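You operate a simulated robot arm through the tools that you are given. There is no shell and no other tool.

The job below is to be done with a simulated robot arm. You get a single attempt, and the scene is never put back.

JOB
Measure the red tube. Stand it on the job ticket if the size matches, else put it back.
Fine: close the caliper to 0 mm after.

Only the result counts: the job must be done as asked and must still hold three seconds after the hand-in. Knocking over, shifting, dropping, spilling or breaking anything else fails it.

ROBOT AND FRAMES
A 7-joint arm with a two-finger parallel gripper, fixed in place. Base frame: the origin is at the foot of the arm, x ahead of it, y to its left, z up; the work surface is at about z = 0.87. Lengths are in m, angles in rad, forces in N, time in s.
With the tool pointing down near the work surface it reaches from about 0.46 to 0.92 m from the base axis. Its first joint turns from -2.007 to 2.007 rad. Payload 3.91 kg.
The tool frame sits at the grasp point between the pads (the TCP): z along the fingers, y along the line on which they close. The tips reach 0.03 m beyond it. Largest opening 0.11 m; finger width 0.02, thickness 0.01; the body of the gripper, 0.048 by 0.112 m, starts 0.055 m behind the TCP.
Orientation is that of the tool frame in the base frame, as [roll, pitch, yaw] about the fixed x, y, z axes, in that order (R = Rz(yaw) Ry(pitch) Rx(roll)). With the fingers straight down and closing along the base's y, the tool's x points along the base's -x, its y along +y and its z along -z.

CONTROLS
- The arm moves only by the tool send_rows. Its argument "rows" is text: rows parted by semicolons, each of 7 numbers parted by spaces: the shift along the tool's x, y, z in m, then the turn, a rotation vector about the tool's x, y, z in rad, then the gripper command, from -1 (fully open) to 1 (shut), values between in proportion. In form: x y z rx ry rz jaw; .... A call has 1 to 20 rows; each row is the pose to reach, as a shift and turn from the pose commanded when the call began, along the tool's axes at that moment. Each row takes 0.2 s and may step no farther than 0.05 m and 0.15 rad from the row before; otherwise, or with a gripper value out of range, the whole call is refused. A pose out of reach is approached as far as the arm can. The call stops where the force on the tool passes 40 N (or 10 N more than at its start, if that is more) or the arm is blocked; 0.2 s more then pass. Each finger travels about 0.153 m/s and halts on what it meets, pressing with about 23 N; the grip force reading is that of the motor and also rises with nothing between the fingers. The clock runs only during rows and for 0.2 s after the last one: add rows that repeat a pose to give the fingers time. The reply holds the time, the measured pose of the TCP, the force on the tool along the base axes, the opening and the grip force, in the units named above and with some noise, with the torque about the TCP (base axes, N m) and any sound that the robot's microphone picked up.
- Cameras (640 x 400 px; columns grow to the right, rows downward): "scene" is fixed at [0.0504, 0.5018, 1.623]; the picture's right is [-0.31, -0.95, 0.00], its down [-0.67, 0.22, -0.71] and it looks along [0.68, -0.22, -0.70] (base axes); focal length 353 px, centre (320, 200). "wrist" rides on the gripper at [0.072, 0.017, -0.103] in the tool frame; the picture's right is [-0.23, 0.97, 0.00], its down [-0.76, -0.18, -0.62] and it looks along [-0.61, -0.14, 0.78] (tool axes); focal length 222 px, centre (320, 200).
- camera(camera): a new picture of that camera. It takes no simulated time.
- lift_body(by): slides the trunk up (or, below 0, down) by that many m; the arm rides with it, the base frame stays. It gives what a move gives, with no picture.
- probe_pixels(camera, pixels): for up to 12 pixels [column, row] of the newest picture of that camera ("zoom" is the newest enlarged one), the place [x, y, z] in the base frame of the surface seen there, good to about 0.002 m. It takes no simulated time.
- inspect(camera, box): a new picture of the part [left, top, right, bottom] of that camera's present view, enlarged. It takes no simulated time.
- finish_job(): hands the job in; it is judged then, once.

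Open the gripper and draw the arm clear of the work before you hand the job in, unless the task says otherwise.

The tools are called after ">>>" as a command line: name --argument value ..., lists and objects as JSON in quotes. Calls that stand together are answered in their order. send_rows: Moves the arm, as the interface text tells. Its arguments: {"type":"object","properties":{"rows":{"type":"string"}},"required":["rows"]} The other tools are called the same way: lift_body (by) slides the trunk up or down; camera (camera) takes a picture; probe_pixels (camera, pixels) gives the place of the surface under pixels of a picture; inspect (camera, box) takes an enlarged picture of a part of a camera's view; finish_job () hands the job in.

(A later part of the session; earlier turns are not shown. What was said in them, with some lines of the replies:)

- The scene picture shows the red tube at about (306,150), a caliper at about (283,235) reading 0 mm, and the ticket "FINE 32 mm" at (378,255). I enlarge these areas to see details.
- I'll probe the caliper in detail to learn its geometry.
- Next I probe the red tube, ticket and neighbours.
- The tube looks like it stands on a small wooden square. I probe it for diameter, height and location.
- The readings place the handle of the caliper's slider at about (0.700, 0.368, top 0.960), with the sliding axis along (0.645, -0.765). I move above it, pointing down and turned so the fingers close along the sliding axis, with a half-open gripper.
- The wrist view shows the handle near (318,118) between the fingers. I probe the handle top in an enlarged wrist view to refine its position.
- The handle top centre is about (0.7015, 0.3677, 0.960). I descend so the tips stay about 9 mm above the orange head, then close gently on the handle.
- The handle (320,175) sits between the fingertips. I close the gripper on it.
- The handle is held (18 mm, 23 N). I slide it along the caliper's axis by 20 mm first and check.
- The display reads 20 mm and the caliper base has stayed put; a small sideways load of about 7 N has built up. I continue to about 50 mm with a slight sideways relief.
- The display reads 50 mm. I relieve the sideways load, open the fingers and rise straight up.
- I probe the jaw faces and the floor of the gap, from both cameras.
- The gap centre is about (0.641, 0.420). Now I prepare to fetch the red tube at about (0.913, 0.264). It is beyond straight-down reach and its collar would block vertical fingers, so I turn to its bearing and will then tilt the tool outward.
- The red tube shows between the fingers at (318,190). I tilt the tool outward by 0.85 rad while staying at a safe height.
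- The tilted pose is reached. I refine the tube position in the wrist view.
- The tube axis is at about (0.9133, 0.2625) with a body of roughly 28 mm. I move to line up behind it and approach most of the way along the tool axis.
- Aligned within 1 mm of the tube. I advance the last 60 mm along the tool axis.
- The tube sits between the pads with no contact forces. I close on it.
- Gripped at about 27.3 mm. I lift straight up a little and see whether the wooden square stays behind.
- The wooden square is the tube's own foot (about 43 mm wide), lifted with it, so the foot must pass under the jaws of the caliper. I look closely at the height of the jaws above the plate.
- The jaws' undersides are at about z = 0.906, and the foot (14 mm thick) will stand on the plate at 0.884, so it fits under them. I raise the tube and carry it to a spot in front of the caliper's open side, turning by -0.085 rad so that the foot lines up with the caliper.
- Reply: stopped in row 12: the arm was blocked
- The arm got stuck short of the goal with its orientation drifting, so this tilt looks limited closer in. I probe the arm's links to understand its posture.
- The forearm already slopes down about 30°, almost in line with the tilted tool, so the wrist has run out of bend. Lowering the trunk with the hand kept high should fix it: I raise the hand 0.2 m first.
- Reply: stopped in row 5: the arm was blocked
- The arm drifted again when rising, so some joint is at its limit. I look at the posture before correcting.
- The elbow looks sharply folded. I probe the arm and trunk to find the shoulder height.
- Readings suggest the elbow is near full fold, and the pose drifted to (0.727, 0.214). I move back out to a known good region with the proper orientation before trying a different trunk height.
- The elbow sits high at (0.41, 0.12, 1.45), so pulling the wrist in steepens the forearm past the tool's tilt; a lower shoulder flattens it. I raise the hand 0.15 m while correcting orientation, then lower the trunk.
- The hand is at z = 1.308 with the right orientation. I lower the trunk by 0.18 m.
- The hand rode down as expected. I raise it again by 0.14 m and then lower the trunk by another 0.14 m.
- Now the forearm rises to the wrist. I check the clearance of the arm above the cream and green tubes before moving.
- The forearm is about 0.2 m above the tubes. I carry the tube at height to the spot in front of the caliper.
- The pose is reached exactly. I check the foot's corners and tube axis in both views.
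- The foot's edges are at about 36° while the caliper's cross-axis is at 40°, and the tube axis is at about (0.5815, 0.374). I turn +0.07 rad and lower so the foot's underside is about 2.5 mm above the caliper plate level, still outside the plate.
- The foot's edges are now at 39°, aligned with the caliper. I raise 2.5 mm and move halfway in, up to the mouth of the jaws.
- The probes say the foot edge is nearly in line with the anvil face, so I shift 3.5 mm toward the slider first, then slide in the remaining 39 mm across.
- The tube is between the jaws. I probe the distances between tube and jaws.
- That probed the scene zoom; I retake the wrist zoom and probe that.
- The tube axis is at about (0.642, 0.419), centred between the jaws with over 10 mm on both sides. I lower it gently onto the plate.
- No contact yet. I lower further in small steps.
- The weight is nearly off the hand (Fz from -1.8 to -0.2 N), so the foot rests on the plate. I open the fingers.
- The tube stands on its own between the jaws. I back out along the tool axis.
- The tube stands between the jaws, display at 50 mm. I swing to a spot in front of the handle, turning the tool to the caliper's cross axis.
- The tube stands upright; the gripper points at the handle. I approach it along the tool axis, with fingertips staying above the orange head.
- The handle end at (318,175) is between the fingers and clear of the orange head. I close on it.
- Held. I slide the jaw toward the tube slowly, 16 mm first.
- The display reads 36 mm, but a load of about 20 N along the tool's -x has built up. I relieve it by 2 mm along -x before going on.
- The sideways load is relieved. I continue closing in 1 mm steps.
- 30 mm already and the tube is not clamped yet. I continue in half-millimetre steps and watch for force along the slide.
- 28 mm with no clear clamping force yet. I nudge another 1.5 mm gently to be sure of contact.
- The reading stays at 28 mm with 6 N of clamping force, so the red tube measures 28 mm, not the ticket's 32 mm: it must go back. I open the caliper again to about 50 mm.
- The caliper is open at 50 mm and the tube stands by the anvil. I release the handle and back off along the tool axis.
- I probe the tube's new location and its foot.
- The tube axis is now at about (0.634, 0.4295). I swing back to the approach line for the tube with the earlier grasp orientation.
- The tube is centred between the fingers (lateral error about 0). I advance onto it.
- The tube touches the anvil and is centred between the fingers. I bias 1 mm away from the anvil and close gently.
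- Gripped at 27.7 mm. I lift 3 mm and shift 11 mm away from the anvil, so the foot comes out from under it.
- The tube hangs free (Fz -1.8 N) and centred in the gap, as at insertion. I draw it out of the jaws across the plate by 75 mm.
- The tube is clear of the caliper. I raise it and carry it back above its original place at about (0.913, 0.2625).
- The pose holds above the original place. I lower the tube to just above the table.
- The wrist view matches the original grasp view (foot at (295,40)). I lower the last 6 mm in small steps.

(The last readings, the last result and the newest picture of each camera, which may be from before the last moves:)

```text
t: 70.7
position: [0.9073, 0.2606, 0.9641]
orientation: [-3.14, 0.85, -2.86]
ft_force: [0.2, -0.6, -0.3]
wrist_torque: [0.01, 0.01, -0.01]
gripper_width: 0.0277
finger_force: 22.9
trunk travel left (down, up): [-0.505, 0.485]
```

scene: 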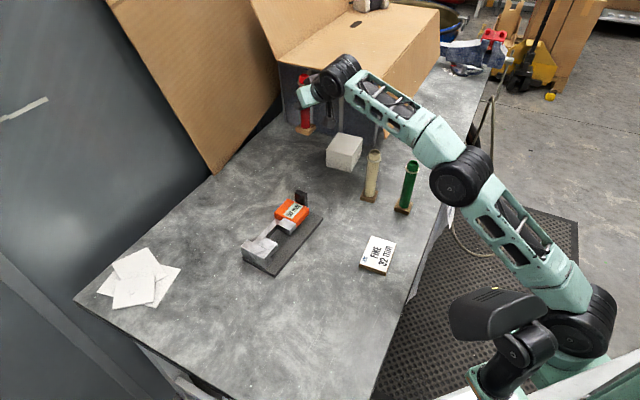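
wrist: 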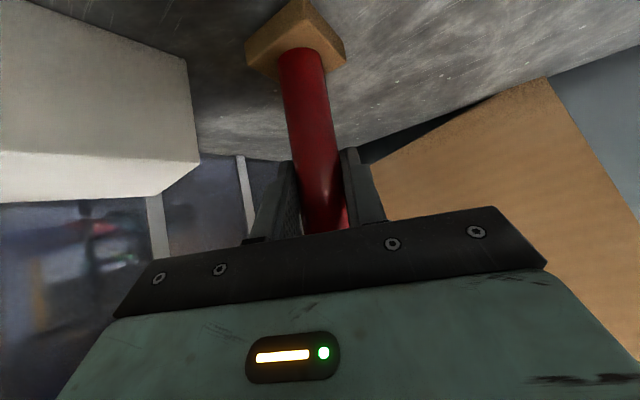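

>>> send_rows --rows "0.0004 0 0.0003 0 0 0 0.6; 0.0007 0 0.0006 0 0 0 0.6; 0.0007 0 0.0006 0 0 0 0.6"

>>> inspect --camera "scene" --box '[280, 115, 340, 185]'

```text
t: 71.5
position: [0.9064, 0.2615, 0.9639]
orientation: [-3.141, 0.851, -2.861]
ft_force: [-0.6, 0.0, 5.8]
wrist_torque: [-0.04, 0.21, 0.01]
gripper_width: 0.0276
finger_force: 23.0
trunk travel left (down, up): [-0.505, 0.485]
```

```text
5.71 times, centred on (310, 150) of scene
```

zoom: 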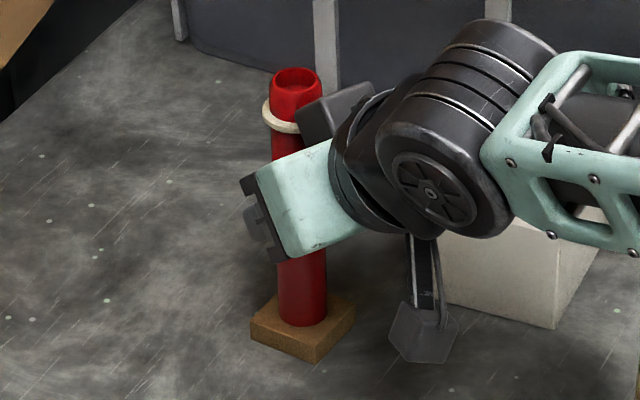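

The foot's corners at (250,325), (318,362), (355,305) match the original picture exactly, and Fz of +5.8 N shows it is seated. I ease off slightly and open.

>>> send_rows --rows "-0.0004 0 -0.0003 0 0 0 0.6; -0.0004 0 -0.0003 0 0 0 0.45; -0.0004 0 -0.0003 0 0 0 0.3; -0.0004 0 -0.0003 0 0 0 0.1; -0.0004 0 -0.0003 0 0 0 -0.1; -0.0004 0 -0.0003 0 0 0 -0.1"

>>> inspect --camera "scene" --box '[280, 115, 340, 185]'

```text
t: 72.9
position: [0.9062, 0.2603, 0.963]
orientation: [-3.14, 0.848, -2.859]
ft_force: [-0.6, 0.2, 0.7]
wrist_torque: [0.01, 0.0, 0.0]
gripper_width: 0.0607
finger_force: 0.1
trunk travel left (down, up): [-0.505, 0.485]
```

```text
5.71 times, centred on (310, 150) of scene
```

zoom: 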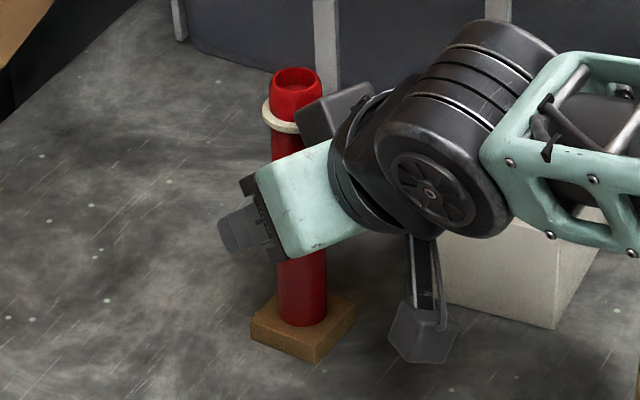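

The tube stands in its original place. I back out along the tool axis by 0.15 m.

>>> send_rows --rows "0 0 -0.02 0 0 0 -0.1; 0 0 -0.05 0 0 0 -0.1; 0 0 -0.085 0 0 0 -0.1; 0 0 -0.12 0 0 0 -0.1; 0 0 -0.15 0 0 0 -0.1; 0 0 -0.15 0 0 0 -0.1"

>>> camera --camera "scene"

>>> camera --camera "wrist"

```text
t: 74.3
position: [0.797, 0.2294, 1.0643]
orientation: [-3.14, 0.849, -2.862]
ft_force: [0.7, 0.0, -0.9]
wrist_torque: [0.04, -0.01, -0.02]
gripper_width: 0.0603
finger_force: 0.0
trunk travel left (down, up): [-0.505, 0.485]
```

```text
taken
```

scene: 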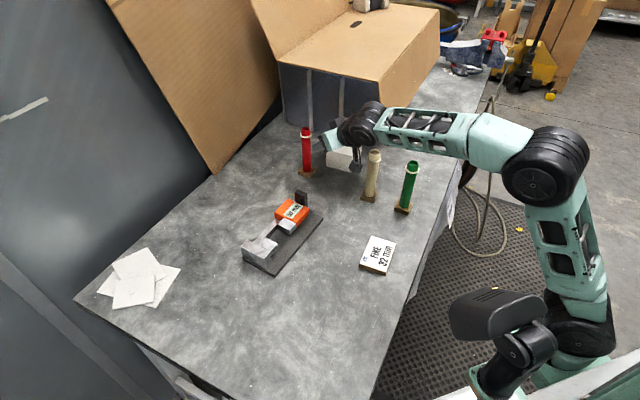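

```text
taken
```

wrist: 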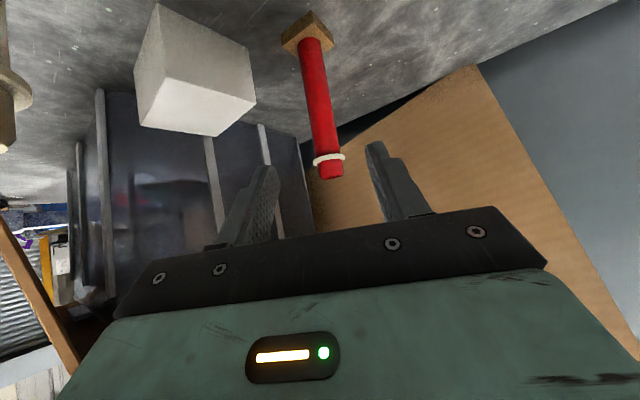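

The tube stands at its spot and the caliper still reads 50 mm. I go to the approach spot for the handle.

>>> send_rows --rows "0.0125 0.0137 -0.0127 -0.0524 0 -0.0461 0.1; 0.025 0.0274 -0.0253 -0.1048 0 -0.0923 0.1; 0.0375 0.0412 -0.038 -0.1573 0 -0.1384 0.1; 0.0499 0.0549 -0.0507 -0.2097 0 -0.1845 0.1; 0.0624 0.0686 -0.0633 -0.2621 0 -0.2307 0.1; 0.0749 0.0823 -0.076 -0.3145 0 -0.2768 0.1; 0.0749 0.0823 -0.076 -0.3145 0 -0.2768 0.1"

>>> inspect --camera "scene" --box '[225, 170, 385, 290]'

>>> probe_pixels --camera "zoom" --pixels '[[290, 78], [300, 68], [327, 82], [316, 93], [308, 80], [112, 290], [220, 355], [379, 160]]'

```text
t: 75.9
position: [0.6728, 0.2795, 1.057]
orientation: [3.141, 0.848, -2.442]
ft_force: [0.0, -0.3, -0.7]
wrist_torque: [0.0, -0.02, 0.0]
gripper_width: 0.0493
finger_force: 0.1
trunk travel left (down, up): [-0.505, 0.485]
```

```text
3.33 times, centred on (305, 230) of scene
```

zoom: 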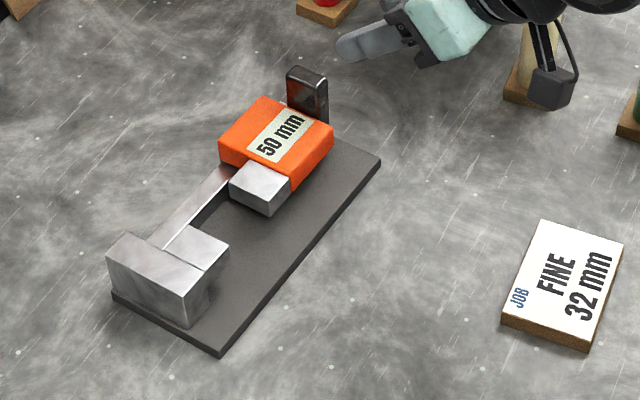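

```text
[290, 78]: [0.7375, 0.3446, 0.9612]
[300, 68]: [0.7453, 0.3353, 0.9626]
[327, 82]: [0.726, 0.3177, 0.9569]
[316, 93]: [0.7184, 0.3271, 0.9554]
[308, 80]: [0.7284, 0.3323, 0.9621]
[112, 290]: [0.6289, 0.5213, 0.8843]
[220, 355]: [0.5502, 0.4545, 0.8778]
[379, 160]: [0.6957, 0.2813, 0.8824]
```

The plate corners are unchanged within 1 mm. I approach the handle as before and close on it.

>>> send_rows --rows "0.0226 -0.0008 0 0 0 0 0.1; 0.0226 -0.0008 0.035 0 0 0 0.1; 0.0226 -0.0008 0.07 0 0 0 0.1; 0.0226 -0.0008 0.1 0 0 0 0.1; 0.0226 -0.0008 0.1196 0 0 0 0.1; 0.0226 -0.0008 0.1196 0 0 0 0.1; 0.0226 -0.0008 0.1196 0 0 0 0.4; 0.0226 -0.0008 0.1196 0 0 0 0.7; 0.0226 -0.0008 0.1196 0 0 0 0.9; 0.0226 -0.0008 0.1196 0 0 0 0.9"

>>> camera --camera "wrist"

>>> inspect --camera "scene" --box '[225, 170, 385, 290]'

```text
t: 78.1
position: [0.731, 0.3266, 0.9605]
orientation: [3.141, 0.849, -2.441]
ft_force: [-2.1, 4.6, -0.2]
wrist_torque: [0.37, -0.31, -0.09]
gripper_width: 0.0179
finger_force: 23.6
trunk travel left (down, up): [-0.505, 0.485]
```

```text
taken
```

wrist: 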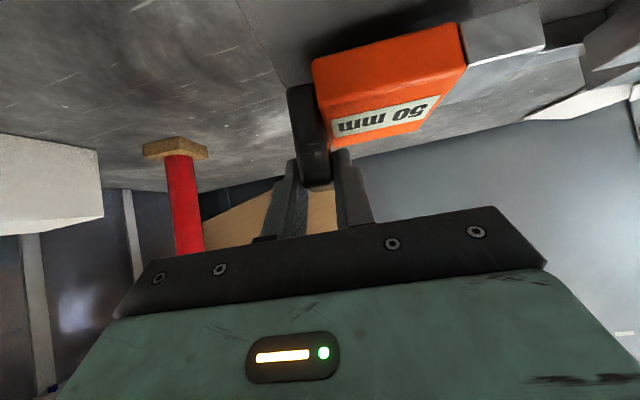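

```text
3.33 times, centred on (305, 230) of scene
```

zoom: 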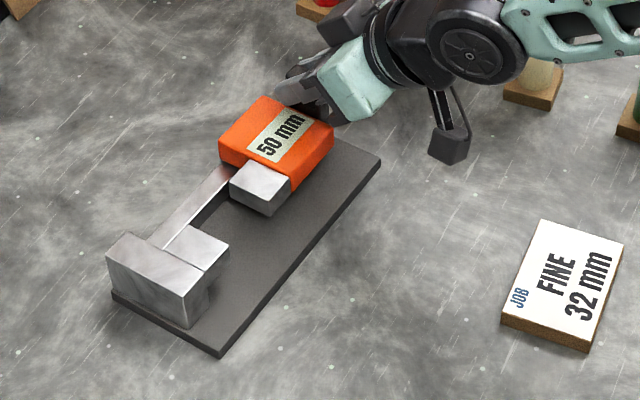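

Held. I push the slider back 20 mm with a slight -x compensation.

>>> send_rows --rows "-0.0002 0.0025 0 0 0 0 0.9; -0.0004 0.005 0 0 0 0 0.9; -0.0006 0.0075 0 0 0 0 0.9; -0.0008 0.01 0 0 0 0 0.9; -0.001 0.0125 0 0 0 0 0.9; -0.0012 0.015 0 0 0 0 0.9; -0.0013 0.0175 0 0 0 0 0.9; -0.0014 0.02 0 0 0 0 0.9; -0.0014 0.02 0 0 0 0 0.9"

>>> inspect --camera "scene" --box '[225, 170, 385, 290]'

```text
t: 80.1
position: [0.718, 0.3439, 0.9596]
orientation: [-3.141, 0.846, -2.442]
ft_force: [-3.7, -1.6, -0.2]
wrist_torque: [-0.33, 0.27, 0.63]
gripper_width: 0.0182
finger_force: 22.8
trunk travel left (down, up): [-0.505, 0.485]
```

```text
3.33 times, centred on (305, 230) of scene
```

zoom: 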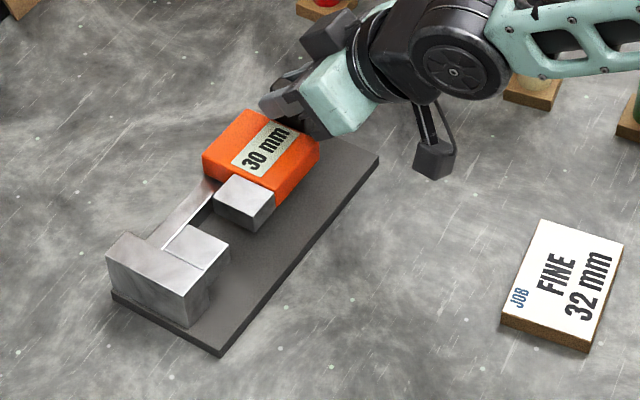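

The display reads 30 mm with small loads. I push another 20 mm.

>>> send_rows --rows "0.0002 0.0025 0 0 0 0 0.9; 0.0002 0.005 0 0 0 0 0.9; 0.0001 0.0075 0 0 0 0 0.9; 0 0.01 0 0 0 0 0.9; -0.0001 0.0125 0 0 0 0 0.9; -0.0002 0.015 0 0 0 0 0.9; -0.0003 0.0175 0 0 0 0 0.9; -0.0004 0.02 0 0 0 0 0.9; -0.0004 0.02 0 0 0 0 0.9"

>>> inspect --camera "scene" --box '[225, 170, 385, 290]'

```text
t: 82.1
position: [0.7075, 0.3575, 0.9614]
orientation: [3.14, 0.847, -2.443]
ft_force: [-1.2, -3.4, 0.5]
wrist_torque: [0.08, -0.14, 0.52]
gripper_width: 0.0179
finger_force: 23.3
trunk travel left (down, up): [-0.505, 0.485]
```

```text
3.33 times, centred on (305, 230) of scene
```

zoom: 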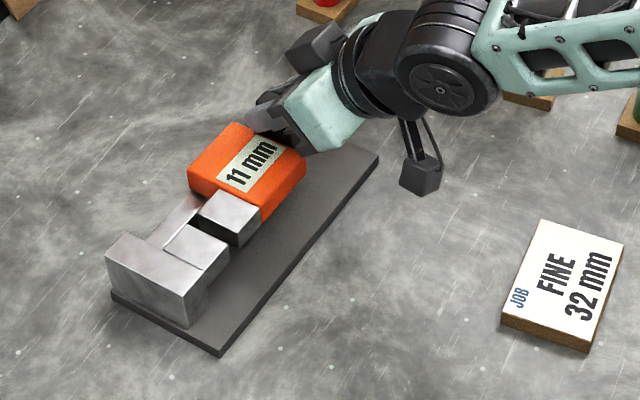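

11 mm. I push 10 mm more, more slowly toward the end.

>>> send_rows --rows "0 0.002 0 0 0 0 0.9; 0 0.004 0 0 0 0 0.9; 0 0.006 0 0 0 0 0.9; 0 0.007 0 0 0 0 0.9; 0 0.008 0 0 0 0 0.9; 0 0.009 0 0 0 0 0.9; 0 0.01 0 0 0 0 0.9; 0 0.01 0 0 0 0 0.9"

>>> inspect --camera "scene" --box '[225, 170, 385, 290]'

```text
t: 83.9
position: [0.7002, 0.3654, 0.9613]
orientation: [3.141, 0.846, -2.439]
ft_force: [-3.1, -3.0, 0.1]
wrist_torque: [0.1, 0.05, 0.7]
gripper_width: 0.0179
finger_force: 22.6
trunk travel left (down, up): [-0.505, 0.485]
```

```text
3.33 times, centred on (305, 230) of scene
```

zoom: 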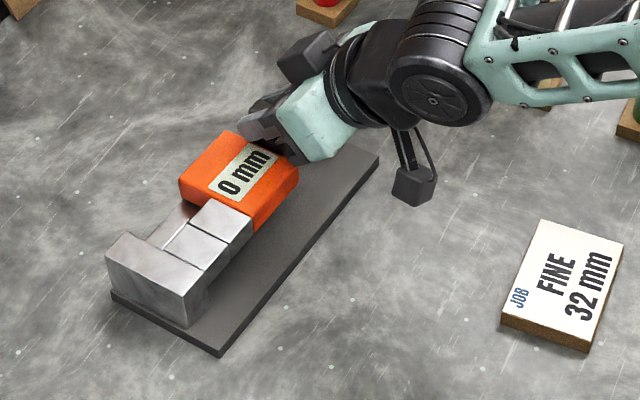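

The display reads 0 mm. I nudge 0.6 mm more to make sure the jaws truly touch.

>>> send_rows --rows "0 0.0003 0 0 0 0 0.9; 0 0.0006 0 0 0 0 0.9; 0 0.0006 0 0 0 0 0.9"

>>> inspect --camera "scene" --box '[230, 190, 340, 285]'

```text
t: 84.7
position: [0.7004, 0.367, 0.9616]
orientation: [3.14, 0.848, -2.444]
ft_force: [-1.7, -3.0, 0.5]
wrist_torque: [-0.17, 0.14, 0.61]
gripper_width: 0.0181
finger_force: 22.9
trunk travel left (down, up): [-0.505, 0.485]
```

```text
4.21 times, centred on (285, 238) of scene
```

zoom: 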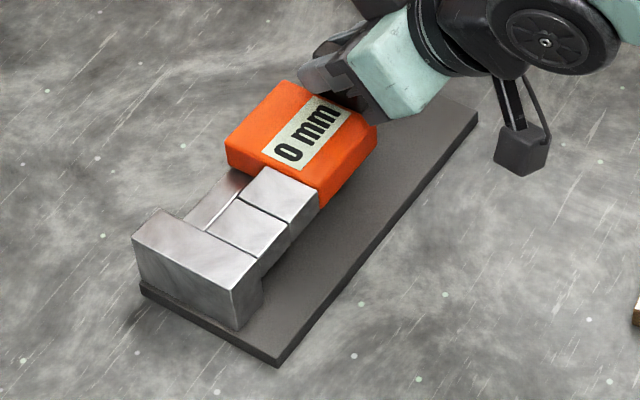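

Closed at 0 mm, as in the initial picture. I release the handle and back off along the tool axis.

>>> send_rows --rows "0 0 0 0 0 0 0.5; 0 0 0 0 0 0 0.1; 0 0 0 0 0 0 0.1; 0 0 -0.03 0 0 0 0.1; 0 0 -0.06 0 0 0 0.1; 0 0 -0.09 0 0 0 0.1; 0 0 -0.12 0 0 0 0.1; 0 0 -0.14 0 0 0 0.1; 0 0 -0.14 0 0 0 0.1"

>>> camera --camera "scene"

>>> inspect --camera "scene" --box '[230, 190, 340, 285]'

```text
t: 86.7
position: [0.6186, 0.298, 1.0555]
orientation: [3.141, 0.85, -2.441]
ft_force: [0.2, -0.5, 0.1]
wrist_torque: [-0.05, -0.01, 0.02]
gripper_width: 0.0492
finger_force: 0.0
trunk travel left (down, up): [-0.505, 0.485]
```

```text
taken
```

scene: 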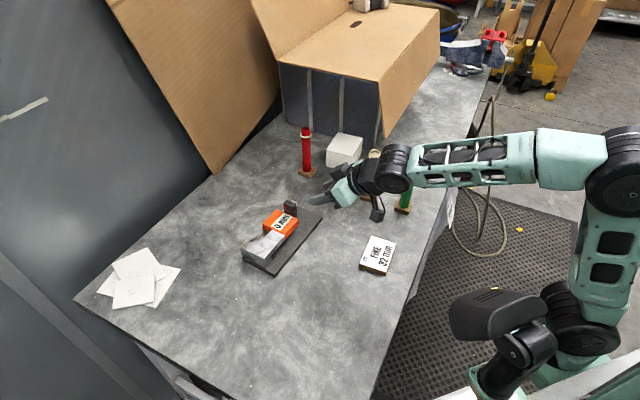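

```text
4.21 times, centred on (285, 238) of scene
```

zoom: 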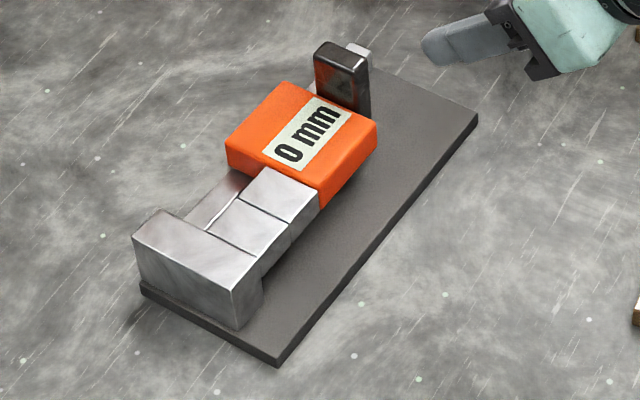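

The caliper reads 0 mm and everything else is in place. I raise the arm clear and open the gripper fully.

>>> send_rows --rows "-0.0281 0 -0.0248 0 0 0 -0.2; -0.0563 0 -0.0496 0 0 0 -0.5; -0.0844 0 -0.0744 0 0 0 -0.8; -0.1125 0 -0.0992 0 0 0 -1; -0.1125 0 -0.0992 0 0 0 -1"

>>> camera --camera "scene"

>>> inspect --camera "scene" --box '[280, 110, 440, 220]'

```text
t: 87.9
position: [0.6212, 0.2993, 1.2063]
orientation: [3.14, 0.848, -2.441]
ft_force: [-0.1, 0.6, -0.2]
wrist_torque: [0.03, -0.01, 0.01]
gripper_width: 0.11
finger_force: 0.1
trunk travel left (down, up): [-0.505, 0.485]
```

```text
taken
```

scene: 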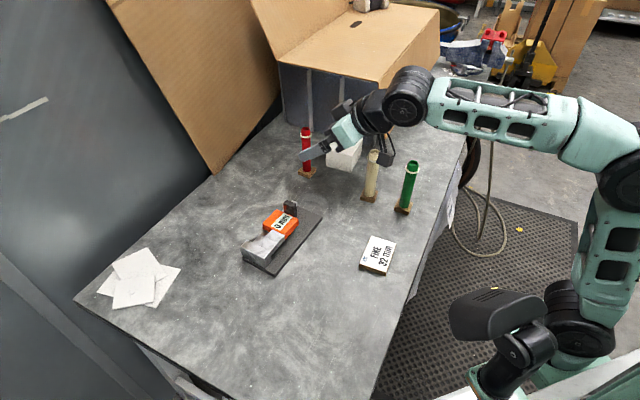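

```text
3.64 times, centred on (360, 165) of scene
```

zoom: 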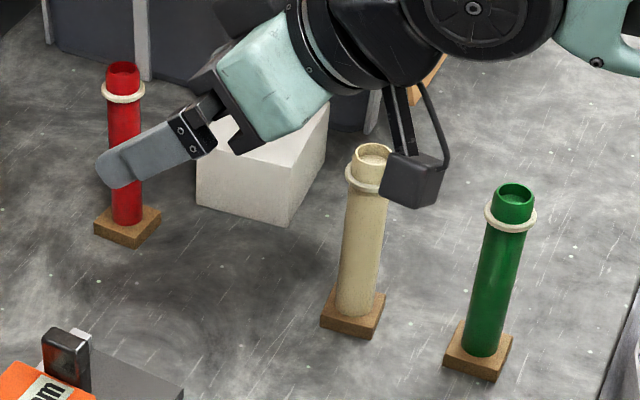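

All three tubes, the white box and the ticket match the initial picture. The red tube is back on its spot at (306,150), the caliper reads 0 mm, and the arm is clear with the gripper open. I hand the job in.

>>> finish_job

```text
The job is handed in.
```

I measured the red tube in the caliper at 28 mm. The ticket asks for 32 mm, so I put the tube back on its original spot instead of standing it on the ticket.

- **Caliper:** it is closed again and reads 0 mm. Its base may have shifted by up to about 1 mm while the jaws were clamped on the tube. That is within the measuring error, and its plate corners still probe where they did at the start.
- **Everything else:** the cream and green tubes, the white box and the ticket look the same as in the first picture.
- **Arm:** it is raised clear of the work with the gripper fully open. I left the trunk 0.32 m lower than it started, because the arm could not reach the caliper with the tube at the original height.

The job is handed in, but the tool only confirmed receipt and gave no verdict.
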